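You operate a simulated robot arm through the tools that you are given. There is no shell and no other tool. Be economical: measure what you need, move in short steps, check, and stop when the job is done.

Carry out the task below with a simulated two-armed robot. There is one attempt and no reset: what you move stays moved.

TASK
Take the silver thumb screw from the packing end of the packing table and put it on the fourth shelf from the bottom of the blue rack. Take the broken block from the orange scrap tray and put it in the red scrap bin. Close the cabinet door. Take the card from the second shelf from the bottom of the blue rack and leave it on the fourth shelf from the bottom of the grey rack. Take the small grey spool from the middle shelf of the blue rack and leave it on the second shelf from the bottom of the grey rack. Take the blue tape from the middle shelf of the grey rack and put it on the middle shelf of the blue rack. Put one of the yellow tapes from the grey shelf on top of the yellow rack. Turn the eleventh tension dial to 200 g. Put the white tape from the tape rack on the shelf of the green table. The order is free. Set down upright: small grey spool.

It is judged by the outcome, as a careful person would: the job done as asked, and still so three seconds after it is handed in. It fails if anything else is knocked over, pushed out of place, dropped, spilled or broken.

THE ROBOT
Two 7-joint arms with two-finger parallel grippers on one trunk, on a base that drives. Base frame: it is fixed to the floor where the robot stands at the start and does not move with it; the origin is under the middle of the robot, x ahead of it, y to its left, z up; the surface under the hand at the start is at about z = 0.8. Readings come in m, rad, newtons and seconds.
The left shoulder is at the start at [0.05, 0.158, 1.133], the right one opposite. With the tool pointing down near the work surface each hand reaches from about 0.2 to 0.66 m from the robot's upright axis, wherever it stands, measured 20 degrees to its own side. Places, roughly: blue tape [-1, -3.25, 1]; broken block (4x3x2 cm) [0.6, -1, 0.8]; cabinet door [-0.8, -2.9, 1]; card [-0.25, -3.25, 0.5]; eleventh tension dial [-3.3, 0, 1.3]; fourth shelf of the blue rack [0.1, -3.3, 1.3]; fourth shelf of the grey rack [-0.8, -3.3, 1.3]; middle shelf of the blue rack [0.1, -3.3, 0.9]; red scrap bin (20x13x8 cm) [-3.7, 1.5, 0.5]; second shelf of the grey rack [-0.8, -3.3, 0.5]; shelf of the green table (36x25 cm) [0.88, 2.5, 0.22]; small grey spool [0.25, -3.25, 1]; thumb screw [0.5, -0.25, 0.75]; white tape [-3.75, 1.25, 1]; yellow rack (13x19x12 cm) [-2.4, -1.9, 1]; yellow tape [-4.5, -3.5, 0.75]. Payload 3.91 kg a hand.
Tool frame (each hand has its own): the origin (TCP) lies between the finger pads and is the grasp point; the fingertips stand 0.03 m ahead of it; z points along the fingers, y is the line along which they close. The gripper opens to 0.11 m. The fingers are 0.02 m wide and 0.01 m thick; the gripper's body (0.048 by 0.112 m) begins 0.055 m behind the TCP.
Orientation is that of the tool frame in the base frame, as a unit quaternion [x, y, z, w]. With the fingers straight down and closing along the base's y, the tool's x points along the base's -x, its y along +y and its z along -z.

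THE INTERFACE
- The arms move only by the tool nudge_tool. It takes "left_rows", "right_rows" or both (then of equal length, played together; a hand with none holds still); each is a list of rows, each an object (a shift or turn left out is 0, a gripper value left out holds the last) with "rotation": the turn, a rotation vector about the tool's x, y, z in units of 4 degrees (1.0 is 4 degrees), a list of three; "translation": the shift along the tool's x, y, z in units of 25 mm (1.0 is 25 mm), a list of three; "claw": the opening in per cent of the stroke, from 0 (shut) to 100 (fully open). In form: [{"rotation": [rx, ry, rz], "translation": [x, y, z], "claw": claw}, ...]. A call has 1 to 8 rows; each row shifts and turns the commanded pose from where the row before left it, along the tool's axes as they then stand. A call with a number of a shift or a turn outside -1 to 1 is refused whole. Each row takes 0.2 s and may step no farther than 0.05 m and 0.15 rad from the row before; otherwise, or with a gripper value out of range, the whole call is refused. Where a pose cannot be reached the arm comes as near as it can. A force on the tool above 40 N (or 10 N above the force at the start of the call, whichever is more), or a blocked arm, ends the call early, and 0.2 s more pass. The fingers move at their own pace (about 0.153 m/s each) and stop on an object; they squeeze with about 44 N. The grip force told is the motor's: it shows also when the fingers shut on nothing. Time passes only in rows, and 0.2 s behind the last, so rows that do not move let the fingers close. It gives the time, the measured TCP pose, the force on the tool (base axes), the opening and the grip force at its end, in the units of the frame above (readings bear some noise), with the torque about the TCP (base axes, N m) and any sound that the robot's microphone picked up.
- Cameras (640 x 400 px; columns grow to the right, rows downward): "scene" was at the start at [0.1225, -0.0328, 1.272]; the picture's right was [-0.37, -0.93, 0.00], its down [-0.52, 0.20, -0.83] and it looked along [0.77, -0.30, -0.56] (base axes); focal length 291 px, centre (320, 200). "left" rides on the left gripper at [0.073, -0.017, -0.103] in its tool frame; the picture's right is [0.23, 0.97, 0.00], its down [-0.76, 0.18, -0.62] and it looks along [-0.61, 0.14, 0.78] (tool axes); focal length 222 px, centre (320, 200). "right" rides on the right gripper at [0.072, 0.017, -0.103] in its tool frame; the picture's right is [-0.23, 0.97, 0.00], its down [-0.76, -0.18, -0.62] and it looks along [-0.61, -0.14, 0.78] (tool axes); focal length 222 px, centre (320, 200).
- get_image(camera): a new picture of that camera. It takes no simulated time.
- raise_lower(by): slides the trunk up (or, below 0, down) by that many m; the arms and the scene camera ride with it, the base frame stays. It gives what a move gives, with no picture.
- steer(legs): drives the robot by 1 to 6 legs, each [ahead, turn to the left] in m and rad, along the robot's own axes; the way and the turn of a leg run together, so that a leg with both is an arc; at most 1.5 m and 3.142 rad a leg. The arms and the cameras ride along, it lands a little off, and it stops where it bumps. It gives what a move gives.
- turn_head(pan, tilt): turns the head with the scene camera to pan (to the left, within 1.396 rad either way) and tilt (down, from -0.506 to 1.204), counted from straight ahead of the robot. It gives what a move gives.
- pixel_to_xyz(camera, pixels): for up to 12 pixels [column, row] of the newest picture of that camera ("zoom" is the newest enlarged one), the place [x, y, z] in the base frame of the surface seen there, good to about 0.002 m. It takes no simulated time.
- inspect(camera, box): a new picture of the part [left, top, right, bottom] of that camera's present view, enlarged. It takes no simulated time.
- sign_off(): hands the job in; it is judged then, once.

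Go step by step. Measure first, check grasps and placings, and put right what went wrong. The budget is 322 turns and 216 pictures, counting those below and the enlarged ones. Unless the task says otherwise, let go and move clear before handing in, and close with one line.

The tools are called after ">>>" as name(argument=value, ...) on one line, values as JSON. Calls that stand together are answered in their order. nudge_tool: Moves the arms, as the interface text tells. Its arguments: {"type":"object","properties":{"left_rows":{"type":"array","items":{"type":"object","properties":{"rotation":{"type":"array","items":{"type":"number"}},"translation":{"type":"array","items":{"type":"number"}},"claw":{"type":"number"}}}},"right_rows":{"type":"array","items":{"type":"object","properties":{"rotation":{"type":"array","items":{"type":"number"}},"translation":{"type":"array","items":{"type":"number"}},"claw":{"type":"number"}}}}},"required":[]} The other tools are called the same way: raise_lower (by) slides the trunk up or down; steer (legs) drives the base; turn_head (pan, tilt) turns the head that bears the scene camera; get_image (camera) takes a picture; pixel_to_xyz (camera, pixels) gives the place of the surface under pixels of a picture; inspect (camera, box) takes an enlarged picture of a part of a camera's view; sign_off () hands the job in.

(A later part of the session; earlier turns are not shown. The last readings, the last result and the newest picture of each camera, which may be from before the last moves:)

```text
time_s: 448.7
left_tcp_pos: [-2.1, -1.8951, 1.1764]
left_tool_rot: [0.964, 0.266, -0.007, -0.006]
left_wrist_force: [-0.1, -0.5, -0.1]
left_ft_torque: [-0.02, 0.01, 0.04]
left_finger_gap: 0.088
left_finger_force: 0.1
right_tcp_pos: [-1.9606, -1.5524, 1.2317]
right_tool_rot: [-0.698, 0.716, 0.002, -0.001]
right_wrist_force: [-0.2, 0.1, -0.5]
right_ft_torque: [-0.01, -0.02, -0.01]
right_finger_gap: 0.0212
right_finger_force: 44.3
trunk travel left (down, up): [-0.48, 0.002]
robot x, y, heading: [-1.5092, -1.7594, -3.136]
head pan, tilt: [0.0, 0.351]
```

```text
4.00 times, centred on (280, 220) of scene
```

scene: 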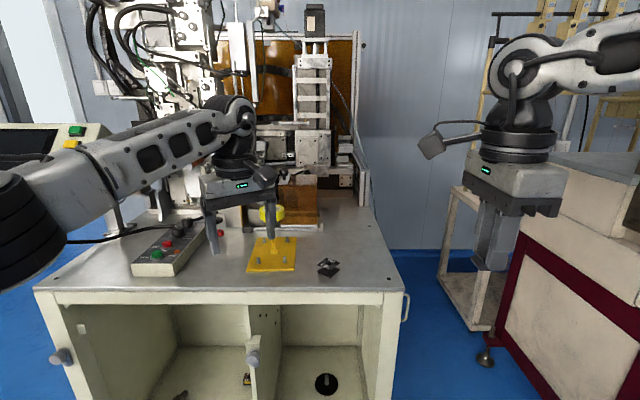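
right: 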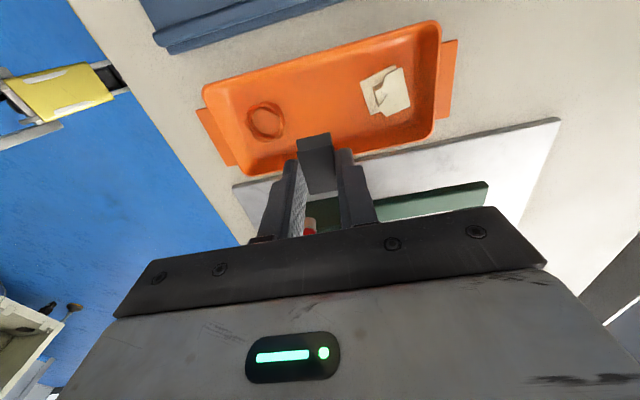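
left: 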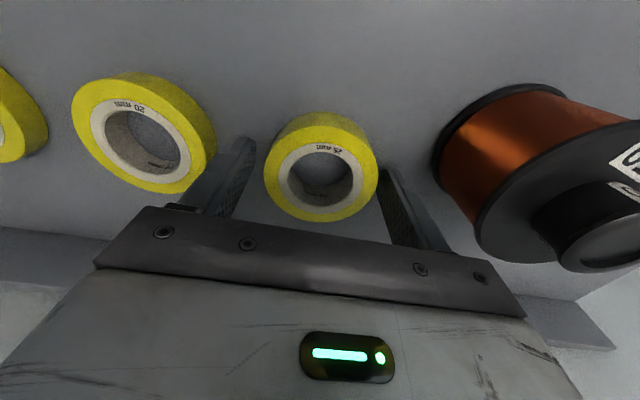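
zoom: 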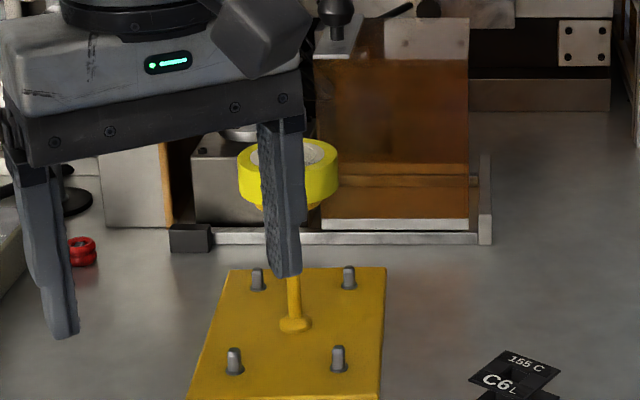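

Tape stays on the yellow rack's top. Next I'll drive north past the winder to (-1.0, 0) and look west at the dials.

>>> steer(legs=[[0, -1.858], [0.92, 0], [0.92, 0], [0, 1.85]])

>>> turn_head(pan=0.0, tilt=0.1)

>>> get_image(camera="scene")

```text
time_s: 466.6
left_tcp_pos: [-1.6151, -0.1018, 1.1768]
left_tool_rot: [0.972, 0.236, -0.006, -0.007]
left_wrist_force: [0.6, 0.8, -1.3]
left_ft_torque: [0.01, 0.02, 0.0]
left_finger_gap: 0.0877
left_finger_force: 0.0
right_tcp_pos: [-1.4552, 0.2313, 1.2298]
right_tool_rot: [-0.674, 0.739, 0.0, 0.0]
right_wrist_force: [-0.6, -0.5, -0.2]
right_ft_torque: [0.02, -0.01, 0.01]
right_finger_gap: 0.0208
right_finger_force: 44.3
trunk travel left (down, up): [-0.48, 0.002]
robot x, y, heading: [-1.0252, -0.003, 3.086]
head pan, tilt: [0.0, 0.351]
```

```text
time_s: 467.4
left_tcp_pos: [-1.6147, -0.1014, 1.175]
left_tool_rot: [0.972, 0.236, -0.007, -0.006]
left_wrist_force: [0.2, -0.1, -0.6]
left_ft_torque: [0.02, 0.03, 0.0]
left_finger_gap: 0.0878
left_finger_force: 0.0
right_tcp_pos: [-1.4551, 0.2318, 1.2304]
right_tool_rot: [-0.674, 0.739, 0.001, 0.001]
right_wrist_force: [0.4, -0.9, -1.0]
right_ft_torque: [-0.02, 0.02, 0.01]
right_finger_gap: 0.0209
right_finger_force: 43.8
trunk travel left (down, up): [-0.48, 0.002]
robot x, y, heading: [-1.019, -0.0045, 3.084]
head pan, tilt: [0.0, 0.099]
```

```text
84 pictures are left
```

scene: 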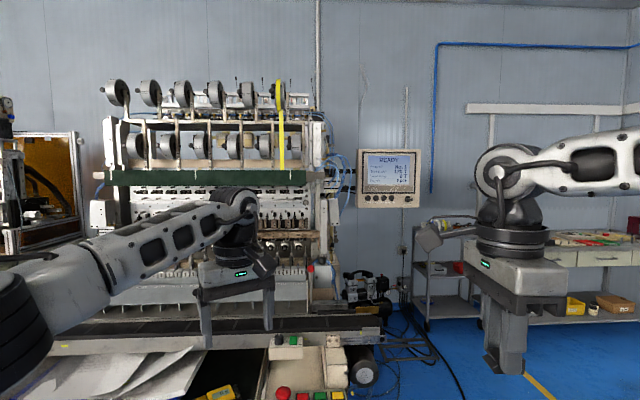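

Zooming in on the tension devices.

>>> inspect(camera="scene", box=[90, 70, 346, 230])

>>> pixel_to_xyz(camera="scene", pixels=[[118, 92], [245, 90], [275, 95], [135, 145], [290, 140], [160, 178], [280, 178], [300, 220], [150, 215], [120, 345], [300, 330], [200, 290]])

```text
2.50 times, centred on (218, 150) of scene
```

zoom: 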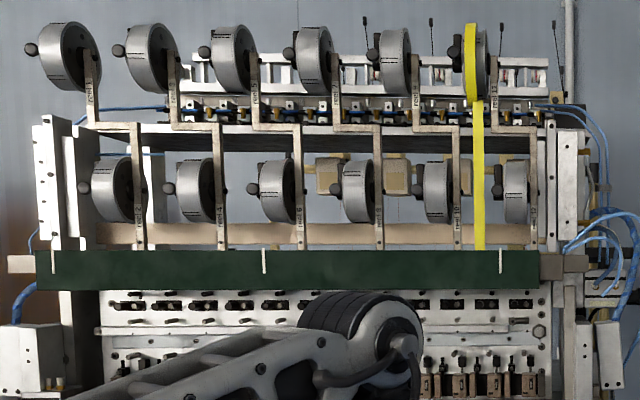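

```text
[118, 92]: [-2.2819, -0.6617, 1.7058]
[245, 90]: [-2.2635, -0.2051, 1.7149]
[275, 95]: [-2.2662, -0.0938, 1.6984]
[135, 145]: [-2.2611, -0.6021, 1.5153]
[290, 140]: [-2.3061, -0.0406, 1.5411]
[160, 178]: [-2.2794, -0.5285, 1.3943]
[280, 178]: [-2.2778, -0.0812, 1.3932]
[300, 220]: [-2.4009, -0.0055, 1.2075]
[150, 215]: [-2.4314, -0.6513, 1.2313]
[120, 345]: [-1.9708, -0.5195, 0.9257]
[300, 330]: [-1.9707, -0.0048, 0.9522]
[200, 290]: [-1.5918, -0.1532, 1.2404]
```

These are numbered drums; the dials at x≈-3.3 may be behind. Measuring items around and behind the machine.

>>> pixel_to_xyz(camera="scene", pixels=[[388, 178], [350, 290], [430, 340], [400, 390], [440, 270], [250, 110], [300, 105], [330, 200], [480, 340], [540, 390], [360, 370], [420, 300]])

>>> inspect(camera="scene", box=[250, 140, 450, 400])

```text
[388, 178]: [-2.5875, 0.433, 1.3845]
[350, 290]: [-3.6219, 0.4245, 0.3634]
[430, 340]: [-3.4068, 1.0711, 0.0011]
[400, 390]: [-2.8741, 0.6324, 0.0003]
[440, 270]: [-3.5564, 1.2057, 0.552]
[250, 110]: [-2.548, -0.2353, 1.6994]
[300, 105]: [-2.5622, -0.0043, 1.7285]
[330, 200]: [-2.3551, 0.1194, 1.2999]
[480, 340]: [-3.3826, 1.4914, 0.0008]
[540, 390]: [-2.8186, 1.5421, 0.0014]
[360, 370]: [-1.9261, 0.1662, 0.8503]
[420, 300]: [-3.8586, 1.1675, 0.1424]
```

```text
1.54 times, centred on (350, 270) of scene
```

zoom: 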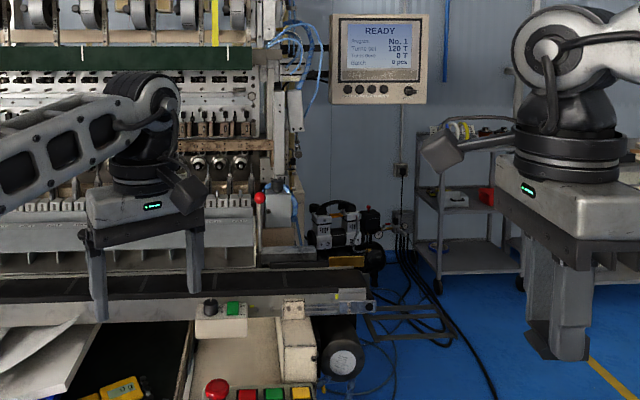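

The cart with the tape rack and red bin is at about (-3.6, 1.3). Driving to (-2.3, 1.4) to look.

>>> steer(legs=[[0, -0.775], [0.9, 0], [0.9, 0], [0, 0.83]])

>>> turn_head(pan=0.0, tilt=0.35)

>>> get_image(camera="scene")

>>> turn_head(pan=0.7, tilt=0.2)

>>> get_image(camera="scene")

```text
time_s: 480.7
left_tcp_pos: [-2.7977, 1.2288, 1.1764]
left_tool_rot: [0.967, 0.255, -0.008, -0.007]
left_wrist_force: [0.4, 0.0, 0.5]
left_ft_torque: [0.0, -0.01, 0.01]
left_finger_gap: 0.0881
left_finger_force: 0.1
right_tcp_pos: [-2.6494, 1.5679, 1.2317]
right_tool_rot: [-0.689, 0.725, 0.0, 0.0]
right_wrist_force: [-0.6, 0.3, -0.6]
right_ft_torque: [-0.02, 0.01, 0.0]
right_finger_gap: 0.0208
right_finger_force: 43.5
trunk travel left (down, up): [-0.48, 0.002]
robot x, y, heading: [-2.2078, 1.3467, 3.12]
head pan, tilt: [0.0, 0.099]
```

```text
time_s: 481.5
left_tcp_pos: [-2.7972, 1.229, 1.1775]
left_tool_rot: [0.967, 0.256, -0.007, -0.006]
left_wrist_force: [-0.3, 0.4, 1.1]
left_ft_torque: [0.0, -0.02, -0.02]
left_finger_gap: 0.0878
left_finger_force: 0.1
right_tcp_pos: [-2.6518, 1.5699, 1.2294]
right_tool_rot: [-0.689, 0.725, 0.001, 0.0]
right_wrist_force: [0.6, 0.3, -1.3]
right_ft_torque: [0.02, 0.0, 0.03]
right_finger_gap: 0.0208
right_finger_force: 44.4
trunk travel left (down, up): [-0.48, 0.002]
robot x, y, heading: [-2.2098, 1.3502, 3.122]
head pan, tilt: [0.0, 0.351]
```

```text
81 pictures are left
```

scene: 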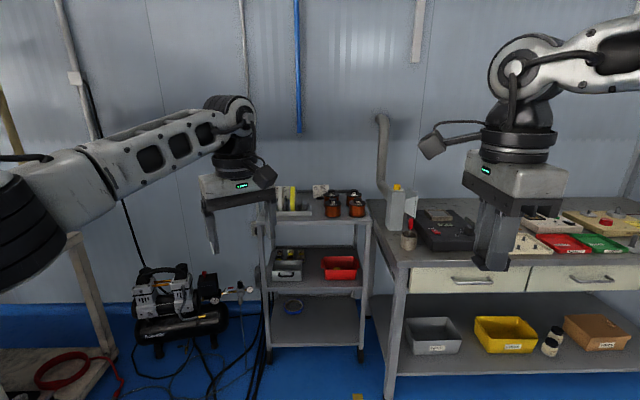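

```text
time_s: 482.6
left_tcp_pos: [-2.7989, 1.2299, 1.1768]
left_tool_rot: [0.967, 0.256, -0.007, -0.006]
left_wrist_force: [0.7, -0.2, -0.4]
left_ft_torque: [-0.02, 0.0, -0.02]
left_finger_gap: 0.0878
left_finger_force: 0.0
right_tcp_pos: [-2.6514, 1.5679, 1.2303]
right_tool_rot: [-0.689, 0.725, 0.0, 0.0]
right_wrist_force: [-0.3, 0.1, -0.6]
right_ft_torque: [-0.02, -0.02, 0.0]
right_finger_gap: 0.0213
right_finger_force: 43.7
trunk travel left (down, up): [-0.48, 0.002]
robot x, y, heading: [-2.2103, 1.3512, 3.12]
head pan, tilt: [0.7, 0.201]
```

```text
80 pictures are left
```

scene: 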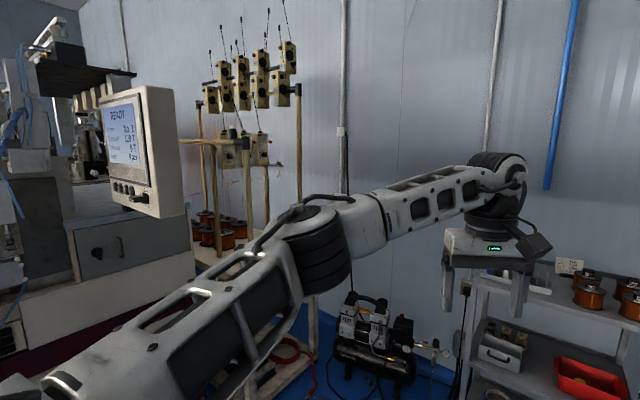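

Found the tension stand (beige boxes at (250,80)) behind the winder, and the cart with the tape rack and red bin. First measuring the cart.

>>> turn_head(pan=0.0, tilt=0.35)

>>> get_image(camera="scene")

>>> pixel_to_xyz(camera="scene", pixels=[[340, 262], [325, 272], [356, 276], [340, 257], [320, 222], [320, 289], [370, 225], [265, 222], [290, 200], [292, 213], [385, 130], [330, 207]])

>>> inspect(camera="scene", box=[250, 170, 410, 300])

```text
time_s: 483.6
left_tcp_pos: [-2.7966, 1.2296, 1.1767]
left_tool_rot: [0.967, 0.255, -0.006, -0.006]
left_wrist_force: [-0.7, -0.3, 0.2]
left_ft_torque: [0.04, -0.02, 0.01]
left_finger_gap: 0.0883
left_finger_force: 0.1
right_tcp_pos: [-2.652, 1.5696, 1.2298]
right_tool_rot: [-0.689, 0.725, 0.001, 0.0]
right_wrist_force: [-0.2, 0.0, -0.7]
right_ft_torque: [-0.04, 0.02, -0.02]
right_finger_gap: 0.0208
right_finger_force: 43.9
trunk travel left (down, up): [-0.48, 0.002]
robot x, y, heading: [-2.2063, 1.3494, 3.117]
head pan, tilt: [0.0, 0.351]
```

```text
79 pictures are left
```

scene: 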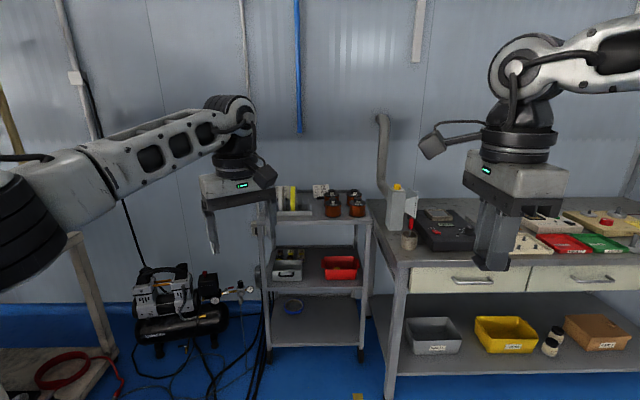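

```text
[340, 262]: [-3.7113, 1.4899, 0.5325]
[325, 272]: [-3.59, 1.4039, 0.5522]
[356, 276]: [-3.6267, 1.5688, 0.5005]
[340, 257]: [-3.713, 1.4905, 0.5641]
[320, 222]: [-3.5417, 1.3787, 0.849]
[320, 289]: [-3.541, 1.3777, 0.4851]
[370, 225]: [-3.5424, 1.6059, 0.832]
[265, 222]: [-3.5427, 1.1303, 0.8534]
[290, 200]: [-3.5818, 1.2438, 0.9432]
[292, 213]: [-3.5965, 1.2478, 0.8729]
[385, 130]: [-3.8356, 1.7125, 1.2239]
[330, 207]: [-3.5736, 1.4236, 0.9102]
```

```text
3.08 times, centred on (330, 235) of scene
```

zoom: 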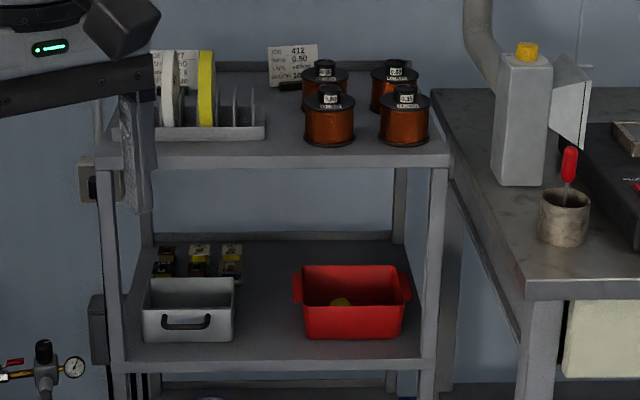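

Red bin: y 1.40–1.58, x -3.71…-3.59, rim z≈0.565, under the top shelf (underside ≈0.82). I need the right tool un-yawed and pitched forward; un-yawing both hands now.

>>> nudge_tool(right_rows=[{"rotation": [0, 0, -1]}, {"rotation": [0, 0, -1]}, {"rotation": [0, 0, -1]}, {"rotation": [0, 0, -1]}, {"rotation": [0, 0, -1]}, {"rotation": [0, 0, -1]}, {"rotation": [0, 0, -1]}, {"rotation": [0, 0, -1]}], left_rows=[{"rotation": [0, 0, 1]}, {"rotation": [0, 0, 1]}, {"rotation": [0, 0, 1]}, {"rotation": [0, 0, 1]}, {"rotation": [0, 0, 1]}, {"rotation": [0, 0, 1]}, {"rotation": [0, 0, 1]}, {"rotation": [0, 0, 1]}])

>>> nudge_tool(right_rows=[{"rotation": [0, 0, -1]}, {"rotation": [0, 0, -1]}, {"rotation": [0, 0, -1]}, {"rotation": [0, 0, -1]}, {"rotation": [0, 0, -1]}, {"rotation": [0, 0, -1]}, {"rotation": [0, 0, -1]}, {"rotation": [0, 0, -1]}])

>>> nudge_tool(right_rows=[{"rotation": [0, 0, -1]}, {"rotation": [0, 0, -1]}, {"rotation": [0, 0, -1]}, {"rotation": [0, 0, -1]}, {"rotation": [0, 0, -1]}, {"rotation": [0, 0, -1]}, {"rotation": [0, 0, -0.6]}])

>>> nudge_tool(right_rows=[{"rotation": [0, -1, 0]}, {"rotation": [0, -1, 0]}, {"rotation": [0, -1, 0]}, {"rotation": [0, -1, 0]}, {"rotation": [0, -1, 0]}, {"rotation": [0, -1, 0]}, {"rotation": [0, -1, 0]}, {"rotation": [0, -1, 0]}])

>>> nudge_tool(right_rows=[{"rotation": [0, -1, 0]}, {"rotation": [0, -1, 0]}, {"rotation": [0, -1, 0]}, {"rotation": [0, -1, 0]}, {"rotation": [0, -1, 0]}, {"rotation": [0, -1, 0]}, {"rotation": [0, -1, 0]}])

```text
time_s: 485.4
left_tcp_pos: [-2.7969, 1.2285, 1.1769]
left_tool_rot: [1.0, -0.022, -0.008, -0.004]
left_wrist_force: [-0.8, 0.3, 0.0]
left_ft_torque: [0.0, 0.02, -0.02]
left_finger_gap: 0.0879
left_finger_force: 0.1
right_tcp_pos: [-2.6501, 1.5711, 1.2305]
right_tool_rot: [0.862, -0.507, -0.001, 0.0]
right_wrist_force: [-0.2, -0.1, -0.4]
right_ft_torque: [-0.03, 0.01, 0.02]
right_finger_gap: 0.0209
right_finger_force: 44.0
trunk travel left (down, up): [-0.48, 0.002]
robot x, y, heading: [-2.2094, 1.3508, 3.119]
head pan, tilt: [0.0, 0.351]
```

```text
time_s: 487.2
left_tcp_pos: [-2.7967, 1.2294, 1.1758]
left_tool_rot: [1.0, -0.021, -0.008, -0.003]
left_wrist_force: [0.1, 0.2, 0.5]
left_ft_torque: [0.01, 0.01, -0.03]
left_finger_gap: 0.0879
left_finger_force: 0.0
right_tcp_pos: [-2.6511, 1.5683, 1.2302]
right_tool_rot: [0.968, -0.249, -0.001, -0.001]
right_wrist_force: [-0.1, -0.2, 0.1]
right_ft_torque: [0.01, 0.02, -0.02]
right_finger_gap: 0.0207
right_finger_force: 44.1
trunk travel left (down, up): [-0.48, 0.002]
robot x, y, heading: [-2.2067, 1.3522, 3.118]
head pan, tilt: [0.0, 0.351]
```

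```text
time_s: 488.9
left_tcp_pos: [-2.7983, 1.2295, 1.1761]
left_tool_rot: [1.0, -0.021, -0.009, -0.003]
left_wrist_force: [-0.2, -0.3, 0.4]
left_ft_torque: [-0.01, -0.03, 0.03]
left_finger_gap: 0.0878
left_finger_force: 0.0
right_tcp_pos: [-2.6505, 1.5693, 1.2296]
right_tool_rot: [1.0, -0.022, 0.0, -0.001]
right_wrist_force: [-0.6, -0.3, -0.5]
right_ft_torque: [-0.03, 0.02, -0.02]
right_finger_gap: 0.021
right_finger_force: 43.9
trunk travel left (down, up): [-0.48, 0.002]
robot x, y, heading: [-2.2072, 1.3482, 3.123]
head pan, tilt: [0.0, 0.351]
```

```text
time_s: 490.6
left_tcp_pos: [-2.7982, 1.2294, 1.176]
left_tool_rot: [1.0, -0.021, -0.009, -0.004]
left_wrist_force: [0.3, 0.0, 0.1]
left_ft_torque: [0.03, 0.02, 0.01]
left_finger_gap: 0.088
left_finger_force: 0.0
right_tcp_pos: [-2.6506, 1.5686, 1.2306]
right_tool_rot: [0.961, -0.02, -0.276, -0.006]
right_wrist_force: [-0.2, -0.4, -0.5]
right_ft_torque: [0.0, -0.03, 0.01]
right_finger_gap: 0.0209
right_finger_force: 43.8
trunk travel left (down, up): [-0.48, 0.002]
robot x, y, heading: [-2.2094, 1.3477, 3.122]
head pan, tilt: [0.0, 0.351]
```

```text
time_s: 492.2
left_tcp_pos: [-2.7979, 1.2296, 1.176]
left_tool_rot: [1.0, -0.022, -0.009, -0.003]
left_wrist_force: [0.6, 0.9, 0.6]
left_ft_torque: [-0.02, 0.01, 0.03]
left_finger_gap: 0.0881
left_finger_force: 0.1
right_tcp_pos: [-2.6514, 1.568, 1.2303]
right_tool_rot: [0.865, -0.018, -0.501, -0.01]
right_wrist_force: [-0.3, -0.5, -1.2]
right_ft_torque: [0.0, -0.02, 0.04]
right_finger_gap: 0.0211
right_finger_force: 44.2
trunk travel left (down, up): [-0.48, 0.002]
robot x, y, heading: [-2.2073, 1.3451, 3.12]
head pan, tilt: [0.0, 0.351]
```

Right tool is pitched 60°. Before lowering, I'll use the left hand for the white tape on the cart top. Zooming in on the tape rack.

>>> inspect(camera="scene", box=[256, 175, 336, 225])

>>> pixel_to_xyz(camera="zoom", pixels=[[185, 85], [215, 85], [200, 120], [225, 120], [190, 200], [285, 100], [265, 80], [210, 60], [195, 60], [330, 235], [180, 230], [240, 110]])

```text
8.00 times, centred on (296, 200) of scene
```

zoom: 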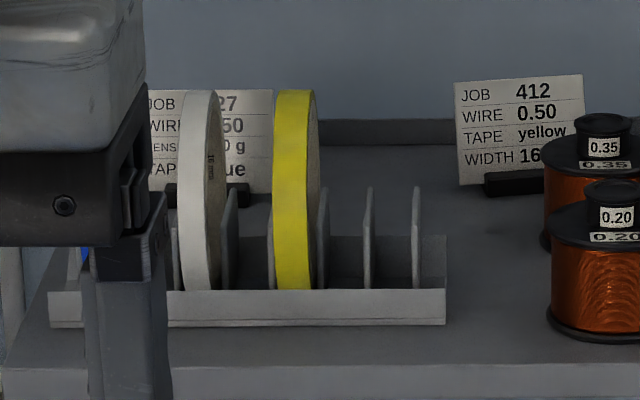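

```text
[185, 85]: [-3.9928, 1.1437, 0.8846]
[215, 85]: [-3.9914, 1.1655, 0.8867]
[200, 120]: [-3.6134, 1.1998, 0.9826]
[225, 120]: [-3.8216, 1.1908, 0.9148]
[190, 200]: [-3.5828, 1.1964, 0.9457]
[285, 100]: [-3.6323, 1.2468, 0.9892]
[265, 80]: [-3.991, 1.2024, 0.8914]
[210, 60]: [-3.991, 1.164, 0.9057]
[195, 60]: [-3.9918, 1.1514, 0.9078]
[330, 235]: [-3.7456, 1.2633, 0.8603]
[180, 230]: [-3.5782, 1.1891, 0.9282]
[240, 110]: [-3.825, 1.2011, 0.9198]
```

White tape: stands at y≈1.198, front x≈-3.578, top z≈0.995 (centre x≈-3.635), next to the yellow one at y≈1.247. Driving in 0.78 m with the left hand above, opening set to 42 mm.

>>> nudge_tool(left_rows=[{"claw": 40}, {}])

>>> steer(legs=[[0, 0.035], [0.78, 0]])

>>> turn_head(pan=0.15, tilt=0.45)

>>> get_image(camera="scene")

>>> get_image(camera="left")

```text
time_s: 492.9
left_tcp_pos: [-2.7979, 1.2294, 1.1758]
left_tool_rot: [1.0, -0.021, -0.008, -0.003]
left_wrist_force: [0.5, -0.1, -0.8]
left_ft_torque: [0.02, -0.01, 0.02]
left_finger_gap: 0.0442
left_finger_force: 0.1
right_tcp_pos: [-2.6518, 1.5688, 1.2298]
right_tool_rot: [0.866, -0.018, -0.499, -0.012]
right_wrist_force: [-0.2, 0.2, -0.2]
right_ft_torque: [0.0, 0.0, -0.04]
right_finger_gap: 0.0209
right_finger_force: 44.1
trunk travel left (down, up): [-0.48, 0.002]
robot x, y, heading: [-2.2069, 1.353, 3.122]
head pan, tilt: [0.0, 0.351]
```

```text
time_s: 497.5
left_tcp_pos: [-3.5888, 1.193, 1.1764]
left_tool_rot: [1.0, -0.002, -0.008, -0.004]
left_wrist_force: [-0.5, -0.6, 0.2]
left_ft_torque: [-0.03, -0.02, 0.03]
left_finger_gap: 0.0439
left_finger_force: 0.1
right_tcp_pos: [-3.4559, 1.5391, 1.2304]
right_tool_rot: [0.866, -0.001, -0.5, -0.002]
right_wrist_force: [0.0, 0.7, -0.4]
right_ft_torque: [0.0, 0.01, 0.0]
right_finger_gap: 0.0212
right_finger_force: 44.2
trunk travel left (down, up): [-0.48, 0.002]
robot x, y, heading: [-2.9993, 1.3352, -3.13]
head pan, tilt: [0.0, 0.351]
```

```text
time_s: 498.2
left_tcp_pos: [-3.5889, 1.1939, 1.1765]
left_tool_rot: [1.0, -0.002, -0.008, -0.004]
left_wrist_force: [0.1, 0.3, -0.3]
left_ft_torque: [0.02, -0.01, 0.04]
left_finger_gap: 0.044
left_finger_force: 0.1
right_tcp_pos: [-3.4559, 1.5391, 1.2293]
right_tool_rot: [0.866, -0.001, -0.499, -0.002]
right_wrist_force: [-0.3, 0.4, -0.1]
right_ft_torque: [0.0, 0.0, 0.0]
right_finger_gap: 0.021
right_finger_force: 43.9
trunk travel left (down, up): [-0.48, 0.002]
robot x, y, heading: [-3.005, 1.3357, -3.123]
head pan, tilt: [0.15, 0.45]
```

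```text
76 pictures are left
```

scene: 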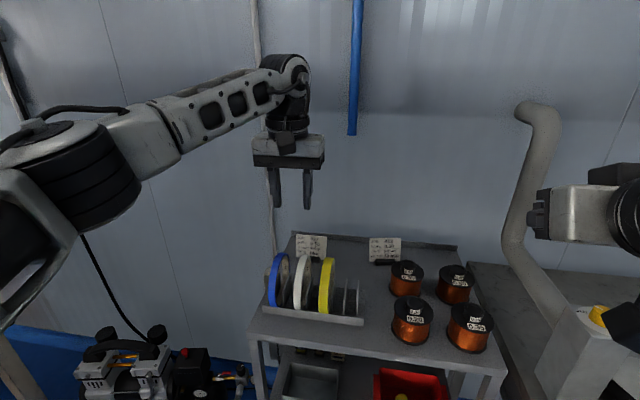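

```text
75 pictures are left
```

left: 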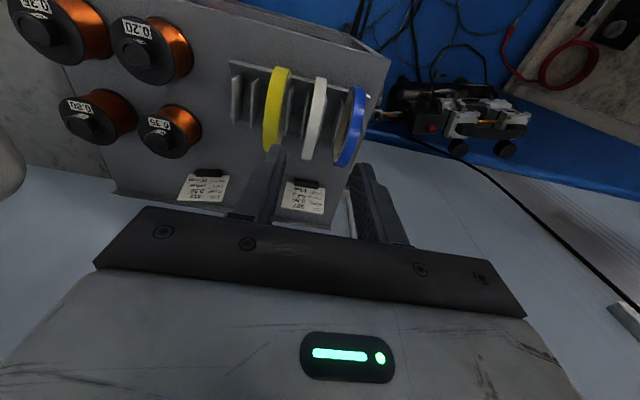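

Blue, white and yellow tapes stand side by side. Measuring them precisely.

>>> inspect(camera="scene", box=[256, 245, 368, 325])

>>> pixel_to_xyz(camera="zoom", pixels=[[218, 60], [255, 55], [275, 60], [225, 120], [215, 200], [275, 120], [210, 270], [95, 60], [130, 45], [400, 80], [370, 130], [110, 150]])

```text
5.00 times, centred on (312, 285) of scene
```

zoom: 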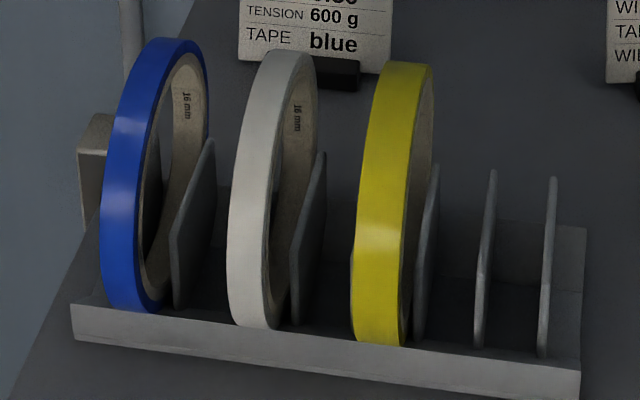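

```text
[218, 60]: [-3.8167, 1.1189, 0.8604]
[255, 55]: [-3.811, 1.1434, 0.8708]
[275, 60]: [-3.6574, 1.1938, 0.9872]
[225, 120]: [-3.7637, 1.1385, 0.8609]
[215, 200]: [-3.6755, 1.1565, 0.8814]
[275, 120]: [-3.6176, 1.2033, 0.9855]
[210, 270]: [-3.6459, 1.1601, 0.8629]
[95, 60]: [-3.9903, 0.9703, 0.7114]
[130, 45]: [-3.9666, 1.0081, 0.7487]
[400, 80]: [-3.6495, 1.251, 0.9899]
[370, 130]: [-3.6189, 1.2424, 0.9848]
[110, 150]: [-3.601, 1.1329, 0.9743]
```

White tape centre ≈(-3.638, 1.196), top z≈0.989. Moving the left hand over it, then lowering by trunk.

>>> nudge_tool(left_rows=[{"translation": [-0.98, -0.05, 0]}, {"translation": [-0.98, -0.05, 0]}, {}])

>>> raise_lower(by=-0.15)

>>> get_image(camera="left")

>>> inspect(camera="scene", box=[230, 140, 400, 290])

```text
time_s: 499.0
left_tcp_pos: [-3.6193, 1.1927, 1.1757]
left_tool_rot: [1.0, -0.002, -0.009, -0.003]
left_wrist_force: [-0.1, -0.4, 0.0]
left_ft_torque: [-0.01, -0.02, 0.0]
left_finger_gap: 0.0441
left_finger_force: 0.1
left hand out of reach, approached as far as the arm can: row 2
right_tcp_pos: [-3.456, 1.5387, 1.2293]
right_tool_rot: [0.866, -0.001, -0.5, -0.002]
right_wrist_force: [-0.8, 0.3, -1.9]
right_ft_torque: [0.01, -0.02, 0.0]
right_finger_gap: 0.0211
right_finger_force: 44.1
trunk travel left (down, up): [-0.48, 0.002]
robot x, y, heading: [-3.0001, 1.3356, -3.122]
head pan, tilt: [0.15, 0.45]
```

```text
time_s: 500.8
left_tcp_pos: [-3.6186, 1.1916, 1.0261]
left_tool_rot: [1.0, -0.001, -0.008, -0.003]
left_wrist_force: [0.3, 0.1, 0.6]
left_ft_torque: [0.02, 0.01, 0.02]
left_finger_gap: 0.0442
left_finger_force: 0.1
right_tcp_pos: [-3.4561, 1.5384, 1.0802]
right_tool_rot: [0.866, -0.002, -0.501, -0.003]
right_wrist_force: [0.8, 0.2, -1.4]
right_ft_torque: [-0.02, 0.01, -0.01]
right_finger_gap: 0.021
right_finger_force: 44.0
trunk travel left (down, up): [-0.33, 0.152]
robot x, y, heading: [-3.0048, 1.3394, -3.122]
head pan, tilt: [0.15, 0.45]
```

```text
73 pictures are left
```

left: 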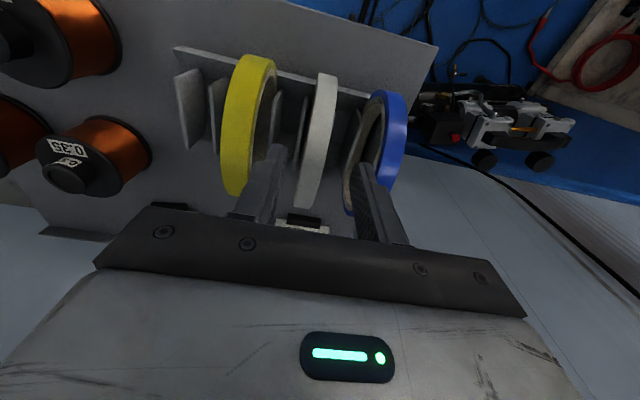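

```text
2.67 times, centred on (315, 215) of scene
```

zoom: 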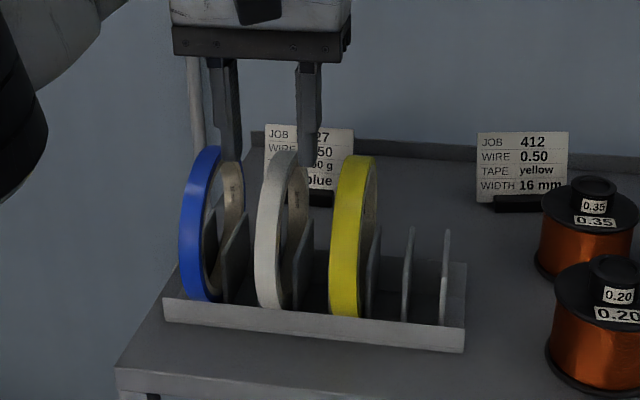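

Centering: driving 2 cm closer, shifting 4 mm toward +y, narrowing to 34 mm, then lowering 38 mm.

>>> steer(legs=[[0.02, 0]])

>>> nudge_tool(left_rows=[{"translation": [0, -0.18, 0], "claw": 31}, {}])

>>> get_image(camera="left")

```text
time_s: 501.6
left_tcp_pos: [-3.6395, 1.1931, 1.0259]
left_tool_rot: [1.0, -0.001, -0.009, -0.003]
left_wrist_force: [-0.6, -0.2, -0.4]
left_ft_torque: [-0.02, -0.02, 0.0]
left_finger_gap: 0.044
left_finger_force: 0.0
right_tcp_pos: [-3.4756, 1.5379, 1.0784]
right_tool_rot: [0.866, -0.001, -0.499, -0.002]
right_wrist_force: [-0.2, 0.9, -0.1]
right_ft_torque: [-0.05, -0.03, 0.0]
right_finger_gap: 0.0208
right_finger_force: 43.8
trunk travel left (down, up): [-0.33, 0.152]
robot x, y, heading: [-3.0227, 1.3356, -3.123]
head pan, tilt: [0.15, 0.45]
```

```text
time_s: 502.1
left_tcp_pos: [-3.6399, 1.1963, 1.0246]
left_tool_rot: [1.0, -0.002, -0.009, -0.003]
left_wrist_force: [0.8, -0.2, -0.4]
left_ft_torque: [-0.01, -0.02, -0.01]
left_finger_gap: 0.0342
left_finger_force: 0.0
right_tcp_pos: [-3.4755, 1.5386, 1.0794]
right_tool_rot: [0.866, -0.002, -0.5, -0.002]
right_wrist_force: [-0.3, 0.6, -0.1]
right_ft_torque: [0.0, -0.04, 0.0]
right_finger_gap: 0.021
right_finger_force: 43.9
trunk travel left (down, up): [-0.33, 0.152]
robot x, y, heading: [-3.0219, 1.3351, -3.125]
head pan, tilt: [0.15, 0.45]
```

```text
71 pictures are left
```

left: 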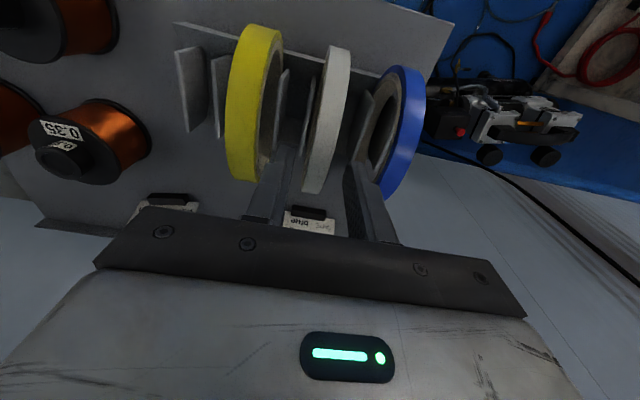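

>>> raise_lower(by=-0.038)

>>> nudge_tool(left_rows=[{"claw": 0}, {}, {}])

>>> raise_lower(by=0.15)

>>> get_image(camera="scene")

```text
time_s: 503.0
left_tcp_pos: [-3.6384, 1.1965, 0.9876]
left_tool_rot: [1.0, -0.002, -0.009, -0.004]
left_wrist_force: [0.4, -0.5, 0.0]
left_ft_torque: [-0.02, 0.0, -0.02]
left_finger_gap: 0.0339
left_finger_force: 0.0
right_tcp_pos: [-3.4738, 1.5383, 1.0426]
right_tool_rot: [0.866, -0.001, -0.501, -0.002]
right_wrist_force: [-0.1, 0.1, -0.5]
right_ft_torque: [0.0, -0.04, 0.0]
right_finger_gap: 0.0211
right_finger_force: 44.2
trunk travel left (down, up): [-0.292, 0.19]
robot x, y, heading: [-3.0244, 1.3357, -3.12]
head pan, tilt: [0.15, 0.45]
```

```text
time_s: 503.8
left_tcp_pos: [-3.6394, 1.1968, 0.988]
left_tool_rot: [1.0, -0.001, -0.009, -0.003]
left_wrist_force: [0.1, -0.3, 0.4]
left_ft_torque: [0.03, -0.02, 0.0]
left_finger_gap: 0.0154
left_finger_force: 44.3
right_tcp_pos: [-3.4752, 1.539, 1.041]
right_tool_rot: [0.866, -0.001, -0.499, -0.001]
right_wrist_force: [-0.1, -0.3, -0.4]
right_ft_torque: [-0.01, -0.04, -0.01]
right_finger_gap: 0.0209
right_finger_force: 43.8
trunk travel left (down, up): [-0.292, 0.19]
robot x, y, heading: [-3.0227, 1.3364, -3.124]
head pan, tilt: [0.15, 0.45]
```

```text
time_s: 505.5
left_tcp_pos: [-3.6394, 1.1977, 1.1377]
left_tool_rot: [1.0, -0.002, -0.009, -0.003]
left_wrist_force: [-0.9, -0.2, -0.7]
left_ft_torque: [-0.02, -0.01, 0.02]
left_finger_gap: 0.0156
left_finger_force: 44.0
right_tcp_pos: [-3.4766, 1.5379, 1.1916]
right_tool_rot: [0.866, -0.001, -0.5, -0.002]
right_wrist_force: [0.1, 0.3, -0.9]
right_ft_torque: [-0.01, 0.02, 0.0]
right_finger_gap: 0.021
right_finger_force: 44.2
trunk travel left (down, up): [-0.442, 0.04]
robot x, y, heading: [-3.0236, 1.3388, -3.125]
head pan, tilt: [0.15, 0.45]
```

```text
70 pictures are left
```

scene: 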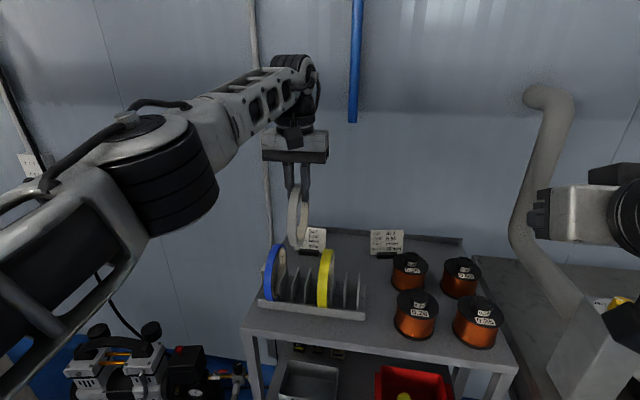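

White tape is in the left hand. Backing off, then parking the left hand back/outward for the block drop.

>>> steer(legs=[[-0.5, 0]])

>>> nudge_tool(left_rows=[{"translation": [1, 0.5, 0]}, {"translation": [1, 0.5, 0]}, {"translation": [1, 0.5, 0]}, {"translation": [1, 0.5, 0]}, {"translation": [1, 0.5, 0]}, {"translation": [1, 0.5, 0]}, {"translation": [1, 0.5, 0]}, {"translation": [1, 0.5, 0]}])

>>> nudge_tool(left_rows=[{"translation": [1, 0.5, 0]}, {"translation": [1, 0.5, 0]}, {"translation": [1, 0.5, 0]}, {"translation": [1, 0.5, 0]}, {"translation": [1, 0.5, 0]}, {"translation": [0.5, 0.5, 0]}])

>>> raise_lower(by=-0.4)

>>> turn_head(pan=-0.1, tilt=0.45)

>>> get_image(camera="scene")

```text
time_s: 508.4
left_tcp_pos: [-3.1515, 1.2071, 1.1373]
left_tool_rot: [1.0, -0.002, -0.009, -0.004]
left_wrist_force: [0.2, 0.3, -1.7]
left_ft_torque: [-0.01, -0.01, -0.04]
left_finger_gap: 0.0153
left_finger_force: 44.3
right_tcp_pos: [-2.9878, 1.5468, 1.192]
right_tool_rot: [0.865, -0.002, -0.501, -0.002]
right_wrist_force: [-0.2, 0.3, -0.7]
right_ft_torque: [0.0, -0.02, -0.02]
right_finger_gap: 0.021
right_finger_force: 44.3
trunk travel left (down, up): [-0.442, 0.04]
robot x, y, heading: [-2.5354, 1.3452, -3.125]
head pan, tilt: [0.15, 0.45]
```

```text
time_s: 510.2
left_tcp_pos: [-2.9532, 1.1036, 1.1343]
left_tool_rot: [1.0, -0.002, -0.009, -0.003]
left_wrist_force: [-1.1, -0.3, -0.6]
left_ft_torque: [0.05, -0.01, -0.01]
left_finger_gap: 0.0156
left_finger_force: 44.1
right_tcp_pos: [-2.988, 1.5481, 1.192]
right_tool_rot: [0.865, -0.002, -0.501, -0.002]
right_wrist_force: [-0.1, 0.0, 0.5]
right_ft_torque: [0.03, -0.04, 0.05]
right_finger_gap: 0.0211
right_finger_force: 44.2
trunk travel left (down, up): [-0.442, 0.04]
robot x, y, heading: [-2.537, 1.3496, -3.125]
head pan, tilt: [0.15, 0.45]
```

```text
time_s: 511.6
left_tcp_pos: [-2.8148, 1.0288, 1.1322]
left_tool_rot: [1.0, -0.003, -0.009, -0.004]
left_wrist_force: [-1.0, 0.4, -1.3]
left_ft_torque: [0.03, -0.01, 0.0]
left_finger_gap: 0.0154
left_finger_force: 43.6
right_tcp_pos: [-2.9872, 1.5477, 1.1916]
right_tool_rot: [0.866, -0.002, -0.5, -0.002]
right_wrist_force: [0.3, 0.4, -1.1]
right_ft_torque: [-0.01, -0.04, 0.03]
right_finger_gap: 0.0208
right_finger_force: 44.4
trunk travel left (down, up): [-0.442, 0.04]
robot x, y, heading: [-2.5373, 1.3445, -3.128]
head pan, tilt: [0.15, 0.45]
```

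```text
time_s: 515.4
left_tcp_pos: [-2.8154, 1.0289, 0.7319]
left_tool_rot: [1.0, -0.003, -0.009, -0.003]
left_wrist_force: [0.3, -0.3, -0.5]
left_ft_torque: [0.01, 0.03, 0.01]
left_finger_gap: 0.0154
left_finger_force: 44.3
right_tcp_pos: [-2.988, 1.5476, 0.7918]
right_tool_rot: [0.866, -0.003, -0.499, -0.003]
right_wrist_force: [-0.3, 0.5, -0.3]
right_ft_torque: [-0.01, -0.04, 0.03]
right_finger_gap: 0.0209
right_finger_force: 44.0
trunk travel left (down, up): [-0.042, 0.44]
robot x, y, heading: [-2.5366, 1.3471, -3.127]
head pan, tilt: [0.15, 0.45]
```

```text
time_s: 516.2
left_tcp_pos: [-2.8151, 1.0285, 0.7328]
left_tool_rot: [1.0, -0.002, -0.01, -0.004]
left_wrist_force: [0.5, 0.0, -1.3]
left_ft_torque: [0.01, 0.01, 0.03]
left_finger_gap: 0.0156
left_finger_force: 44.2
right_tcp_pos: [-2.987, 1.5471, 0.7913]
right_tool_rot: [0.866, -0.003, -0.5, -0.002]
right_wrist_force: [-0.8, -0.9, -0.3]
right_ft_torque: [0.0, -0.05, 0.01]
right_finger_gap: 0.0212
right_finger_force: 43.9
trunk travel left (down, up): [-0.042, 0.44]
robot x, y, heading: [-2.5362, 1.3443, -3.132]
head pan, tilt: [-0.099, 0.45]
```

```text
69 pictures are left
```

scene: 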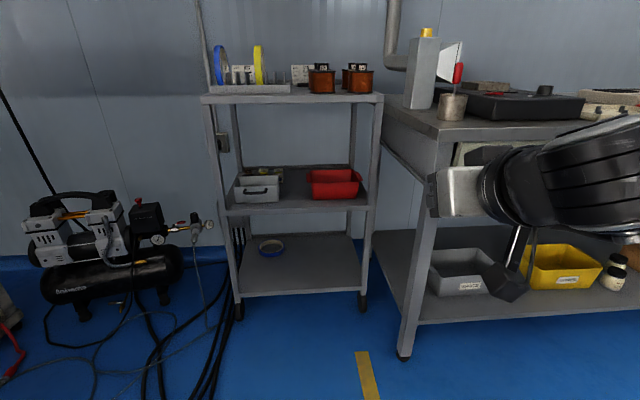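

The workbench to the right may be in the way of the right elbow. Measuring bench and bin.

>>> pixel_to_xyz(camera="scene", pixels=[[405, 355], [438, 130], [560, 130], [420, 250], [335, 183], [312, 180], [357, 180], [335, 172], [335, 195], [370, 190], [335, 100], [460, 190]])

```text
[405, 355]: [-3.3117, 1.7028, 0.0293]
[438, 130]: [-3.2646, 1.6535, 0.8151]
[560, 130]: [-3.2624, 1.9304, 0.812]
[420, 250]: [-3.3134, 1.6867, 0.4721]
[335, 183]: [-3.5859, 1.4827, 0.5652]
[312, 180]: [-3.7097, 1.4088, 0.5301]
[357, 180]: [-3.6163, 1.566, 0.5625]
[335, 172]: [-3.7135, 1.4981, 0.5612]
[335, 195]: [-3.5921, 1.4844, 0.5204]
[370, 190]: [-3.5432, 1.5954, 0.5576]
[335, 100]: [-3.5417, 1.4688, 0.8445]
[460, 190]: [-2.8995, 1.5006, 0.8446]
```

Bench corner is at (-3.265, 1.65). I'll approach the bin obliquely (heading ≈2.64) from the left so the right elbow stays clear. First raise the trunk a little and lower/extend the right hand.

>>> raise_lower(by=0.1)

>>> nudge_tool(right_rows=[{"translation": [0.96, 0.3, 0.56]}, {"translation": [0.96, 0.3, 0.56]}, {"translation": [0.96, 0.3, 0.56]}, {"translation": [0.96, 0.3, 0.56]}, {"translation": [0.96, 0.3, 0.56]}, {"translation": [0.96, 0.3, 0.56]}, {"translation": [0.5, 0.3, 0.9]}, {"translation": [0.2, 0.3, 1]}])

>>> nudge_tool(right_rows=[{"translation": [-0.3, 0, 1]}, {"translation": [-0.3, 0, 1]}, {"translation": [-0.3, 0, 1]}, {"translation": [-0.3, 0, 1]}])

```text
time_s: 517.5
left_tcp_pos: [-2.8156, 1.0288, 0.8311]
left_tool_rot: [1.0, -0.003, -0.009, -0.005]
left_wrist_force: [-0.4, 0.7, 0.0]
left_ft_torque: [0.01, 0.01, 0.0]
left_finger_gap: 0.0154
left_finger_force: 44.4
right_tcp_pos: [-2.9871, 1.5475, 0.8913]
right_tool_rot: [0.866, -0.004, -0.5, -0.004]
right_wrist_force: [-0.5, -0.2, 0.4]
right_ft_torque: [0.01, 0.0, 0.03]
right_finger_gap: 0.0211
right_finger_force: 43.9
trunk travel left (down, up): [-0.142, 0.34]
robot x, y, heading: [-2.5333, 1.347, -3.126]
head pan, tilt: [-0.099, 0.45]
```

```text
time_s: 519.3
left_tcp_pos: [-2.8158, 1.0276, 0.8314]
left_tool_rot: [1.0, -0.003, -0.008, -0.004]
left_wrist_force: [0.0, 0.9, -0.9]
left_ft_torque: [-0.03, 0.01, -0.04]
left_finger_gap: 0.0156
left_finger_force: 44.1
right_tcp_pos: [-3.0203, 1.5027, 0.7007]
right_tool_rot: [0.866, -0.002, -0.5, -0.003]
right_wrist_force: [1.3, -0.3, -1.2]
right_ft_torque: [0.01, -0.02, 0.02]
right_finger_gap: 0.0208
right_finger_force: 44.1
right hand out of reach, approached as far as the arm can: row 7, 8
trunk travel left (down, up): [-0.142, 0.34]
robot x, y, heading: [-2.5333, 1.3479, -3.128]
head pan, tilt: [-0.099, 0.45]
```

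```text
time_s: 520.3
left_tcp_pos: [-2.8146, 1.0297, 0.8323]
left_tool_rot: [1.0, -0.002, -0.009, -0.003]
left_wrist_force: [0.5, 0.6, -1.0]
left_ft_torque: [-0.02, -0.01, -0.01]
left_finger_gap: 0.0156
left_finger_force: 43.9
right_tcp_pos: [-3.1084, 1.5296, 0.7045]
right_tool_rot: [0.866, -0.002, -0.5, -0.002]
right_wrist_force: [0.4, 0.7, -0.6]
right_ft_torque: [0.02, -0.05, 0.01]
right_finger_gap: 0.0211
right_finger_force: 44.3
right hand out of reach, approached as far as the arm can: row 1, 2, 3, 4
trunk travel left (down, up): [-0.142, 0.34]
robot x, y, heading: [-2.5353, 1.3436, -3.127]
head pan, tilt: [-0.099, 0.45]
```

Right hand is at (fwd 0.57, right 0.19). Lowering trunk 7 cm, then reversing into a pre-position at (-3.0, 0.91) facing the bin obliquely.

>>> raise_lower(by=-0.07)

>>> steer(legs=[[0, -2.414], [-0.638, 0], [0, 1.9]])

>>> turn_head(pan=-0.2, tilt=0.45)

>>> get_image(camera="scene")

```text
time_s: 521.4
left_tcp_pos: [-2.8156, 1.0293, 0.762]
left_tool_rot: [1.0, -0.003, -0.008, -0.003]
left_wrist_force: [0.9, -0.2, -0.2]
left_ft_torque: [-0.05, 0.0, -0.02]
left_finger_gap: 0.0156
left_finger_force: 43.9
right_tcp_pos: [-3.1091, 1.5298, 0.6347]
right_tool_rot: [0.866, -0.003, -0.5, -0.003]
right_wrist_force: [0.8, 0.2, -0.4]
right_ft_torque: [-0.01, -0.01, 0.06]
right_finger_gap: 0.0212
right_finger_force: 44.2
trunk travel left (down, up): [-0.072, 0.41]
robot x, y, heading: [-2.5345, 1.3451, -3.124]
head pan, tilt: [-0.099, 0.45]
```

```text
time_s: 535.2
left_tcp_pos: [-3.3779, 0.7404, 0.7606]
left_tool_rot: [0.973, -0.231, -0.007, -0.005]
left_wrist_force: [-0.4, -0.1, -1.1]
left_ft_torque: [-0.03, 0.05, 0.0]
left_finger_gap: 0.0158
left_finger_force: 44.5
right_tcp_pos: [-3.4183, 1.3203, 0.6331]
right_tool_rot: [0.843, -0.201, -0.486, -0.117]
right_wrist_force: [0.1, 0.2, -1.4]
right_ft_torque: [0.01, -0.02, 0.0]
right_finger_gap: 0.0209
right_finger_force: 44.1
trunk travel left (down, up): [-0.072, 0.41]
robot x, y, heading: [-2.9869, 0.8991, 2.7]
head pan, tilt: [-0.099, 0.45]
```

```text
time_s: 535.9
left_tcp_pos: [-3.3779, 0.7408, 0.7609]
left_tool_rot: [0.973, -0.231, -0.008, -0.006]
left_wrist_force: [0.1, 0.7, -1.0]
left_ft_torque: [0.0, 0.01, -0.01]
left_finger_gap: 0.0155
left_finger_force: 43.9
right_tcp_pos: [-3.4184, 1.3206, 0.6339]
right_tool_rot: [0.842, -0.2, -0.487, -0.116]
right_wrist_force: [0.3, -0.4, -0.8]
right_ft_torque: [-0.03, -0.02, 0.0]
right_finger_gap: 0.021
right_finger_force: 43.7
trunk travel left (down, up): [-0.072, 0.41]
robot x, y, heading: [-2.9894, 0.9044, 2.692]
head pan, tilt: [-0.201, 0.45]
```

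```text
68 pictures are left
```

scene: 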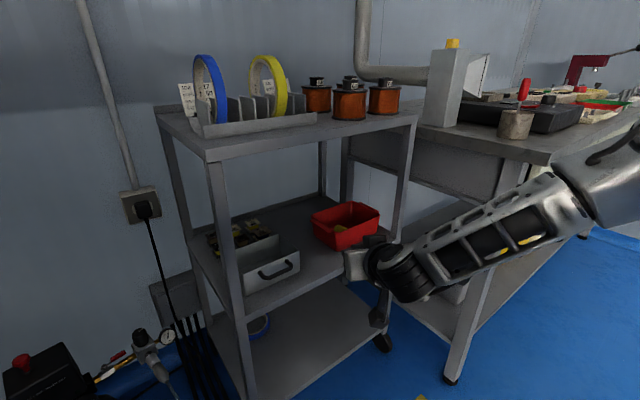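

The hand points at the bin. Turning 0.07 rad right and advancing 0.25 m.

>>> steer(legs=[[0, -0.07], [0.16, 0]])

>>> get_image(camera="scene")

```text
time_s: 537.8
left_tcp_pos: [-3.5281, 0.8473, 0.7616]
left_tool_rot: [0.964, -0.265, -0.007, -0.005]
left_wrist_force: [-0.5, -0.7, -0.4]
left_ft_torque: [0.03, 0.02, 0.01]
left_finger_gap: 0.0154
left_finger_force: 44.2
right_tcp_pos: [-3.5281, 1.4279, 0.6325]
right_tool_rot: [0.835, -0.229, -0.482, -0.133]
right_wrist_force: [-0.6, -0.5, -0.8]
right_ft_torque: [-0.03, -0.03, -0.01]
right_finger_gap: 0.021
right_finger_force: 44.5
trunk travel left (down, up): [-0.072, 0.41]
robot x, y, heading: [-3.1245, 0.9806, 2.628]
head pan, tilt: [-0.201, 0.45]
```

```text
67 pictures are left
```

scene: 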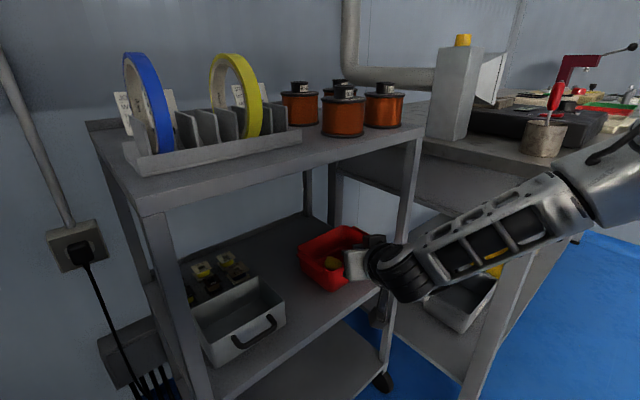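

>>> steer(legs=[[0.09, 0]])

>>> get_image(camera="scene")

>>> get_image(camera="right")

```text
time_s: 538.9
left_tcp_pos: [-3.6053, 0.8936, 0.7633]
left_tool_rot: [0.964, -0.266, -0.008, -0.006]
left_wrist_force: [0.5, -0.2, -1.0]
left_ft_torque: [-0.01, 0.0, 0.0]
left_finger_gap: 0.0157
left_finger_force: 44.0
right_tcp_pos: [-3.6043, 1.4719, 0.633]
right_tool_rot: [0.835, -0.23, -0.481, -0.134]
right_wrist_force: [0.2, 0.3, -1.0]
right_ft_torque: [-0.01, -0.04, 0.0]
right_finger_gap: 0.0211
right_finger_force: 44.0
trunk travel left (down, up): [-0.072, 0.41]
robot x, y, heading: [-3.2082, 1.0246, 2.629]
head pan, tilt: [-0.201, 0.45]
```

```text
66 pictures are left
```

scene: 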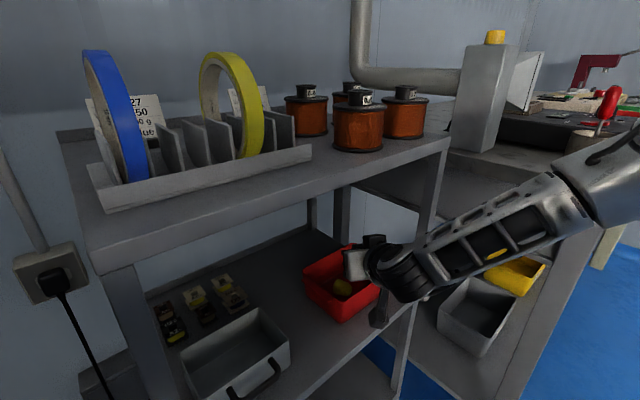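

```text
65 pictures are left
```

right: 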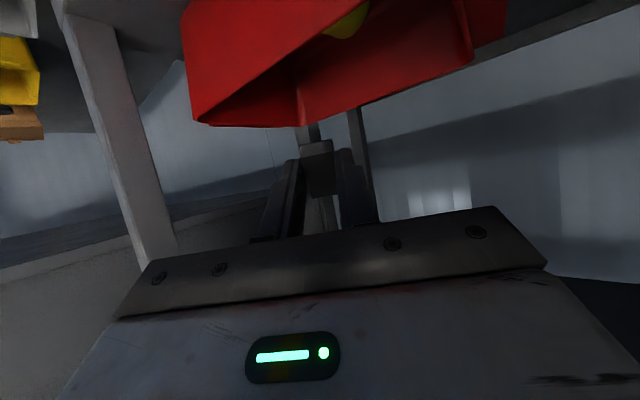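

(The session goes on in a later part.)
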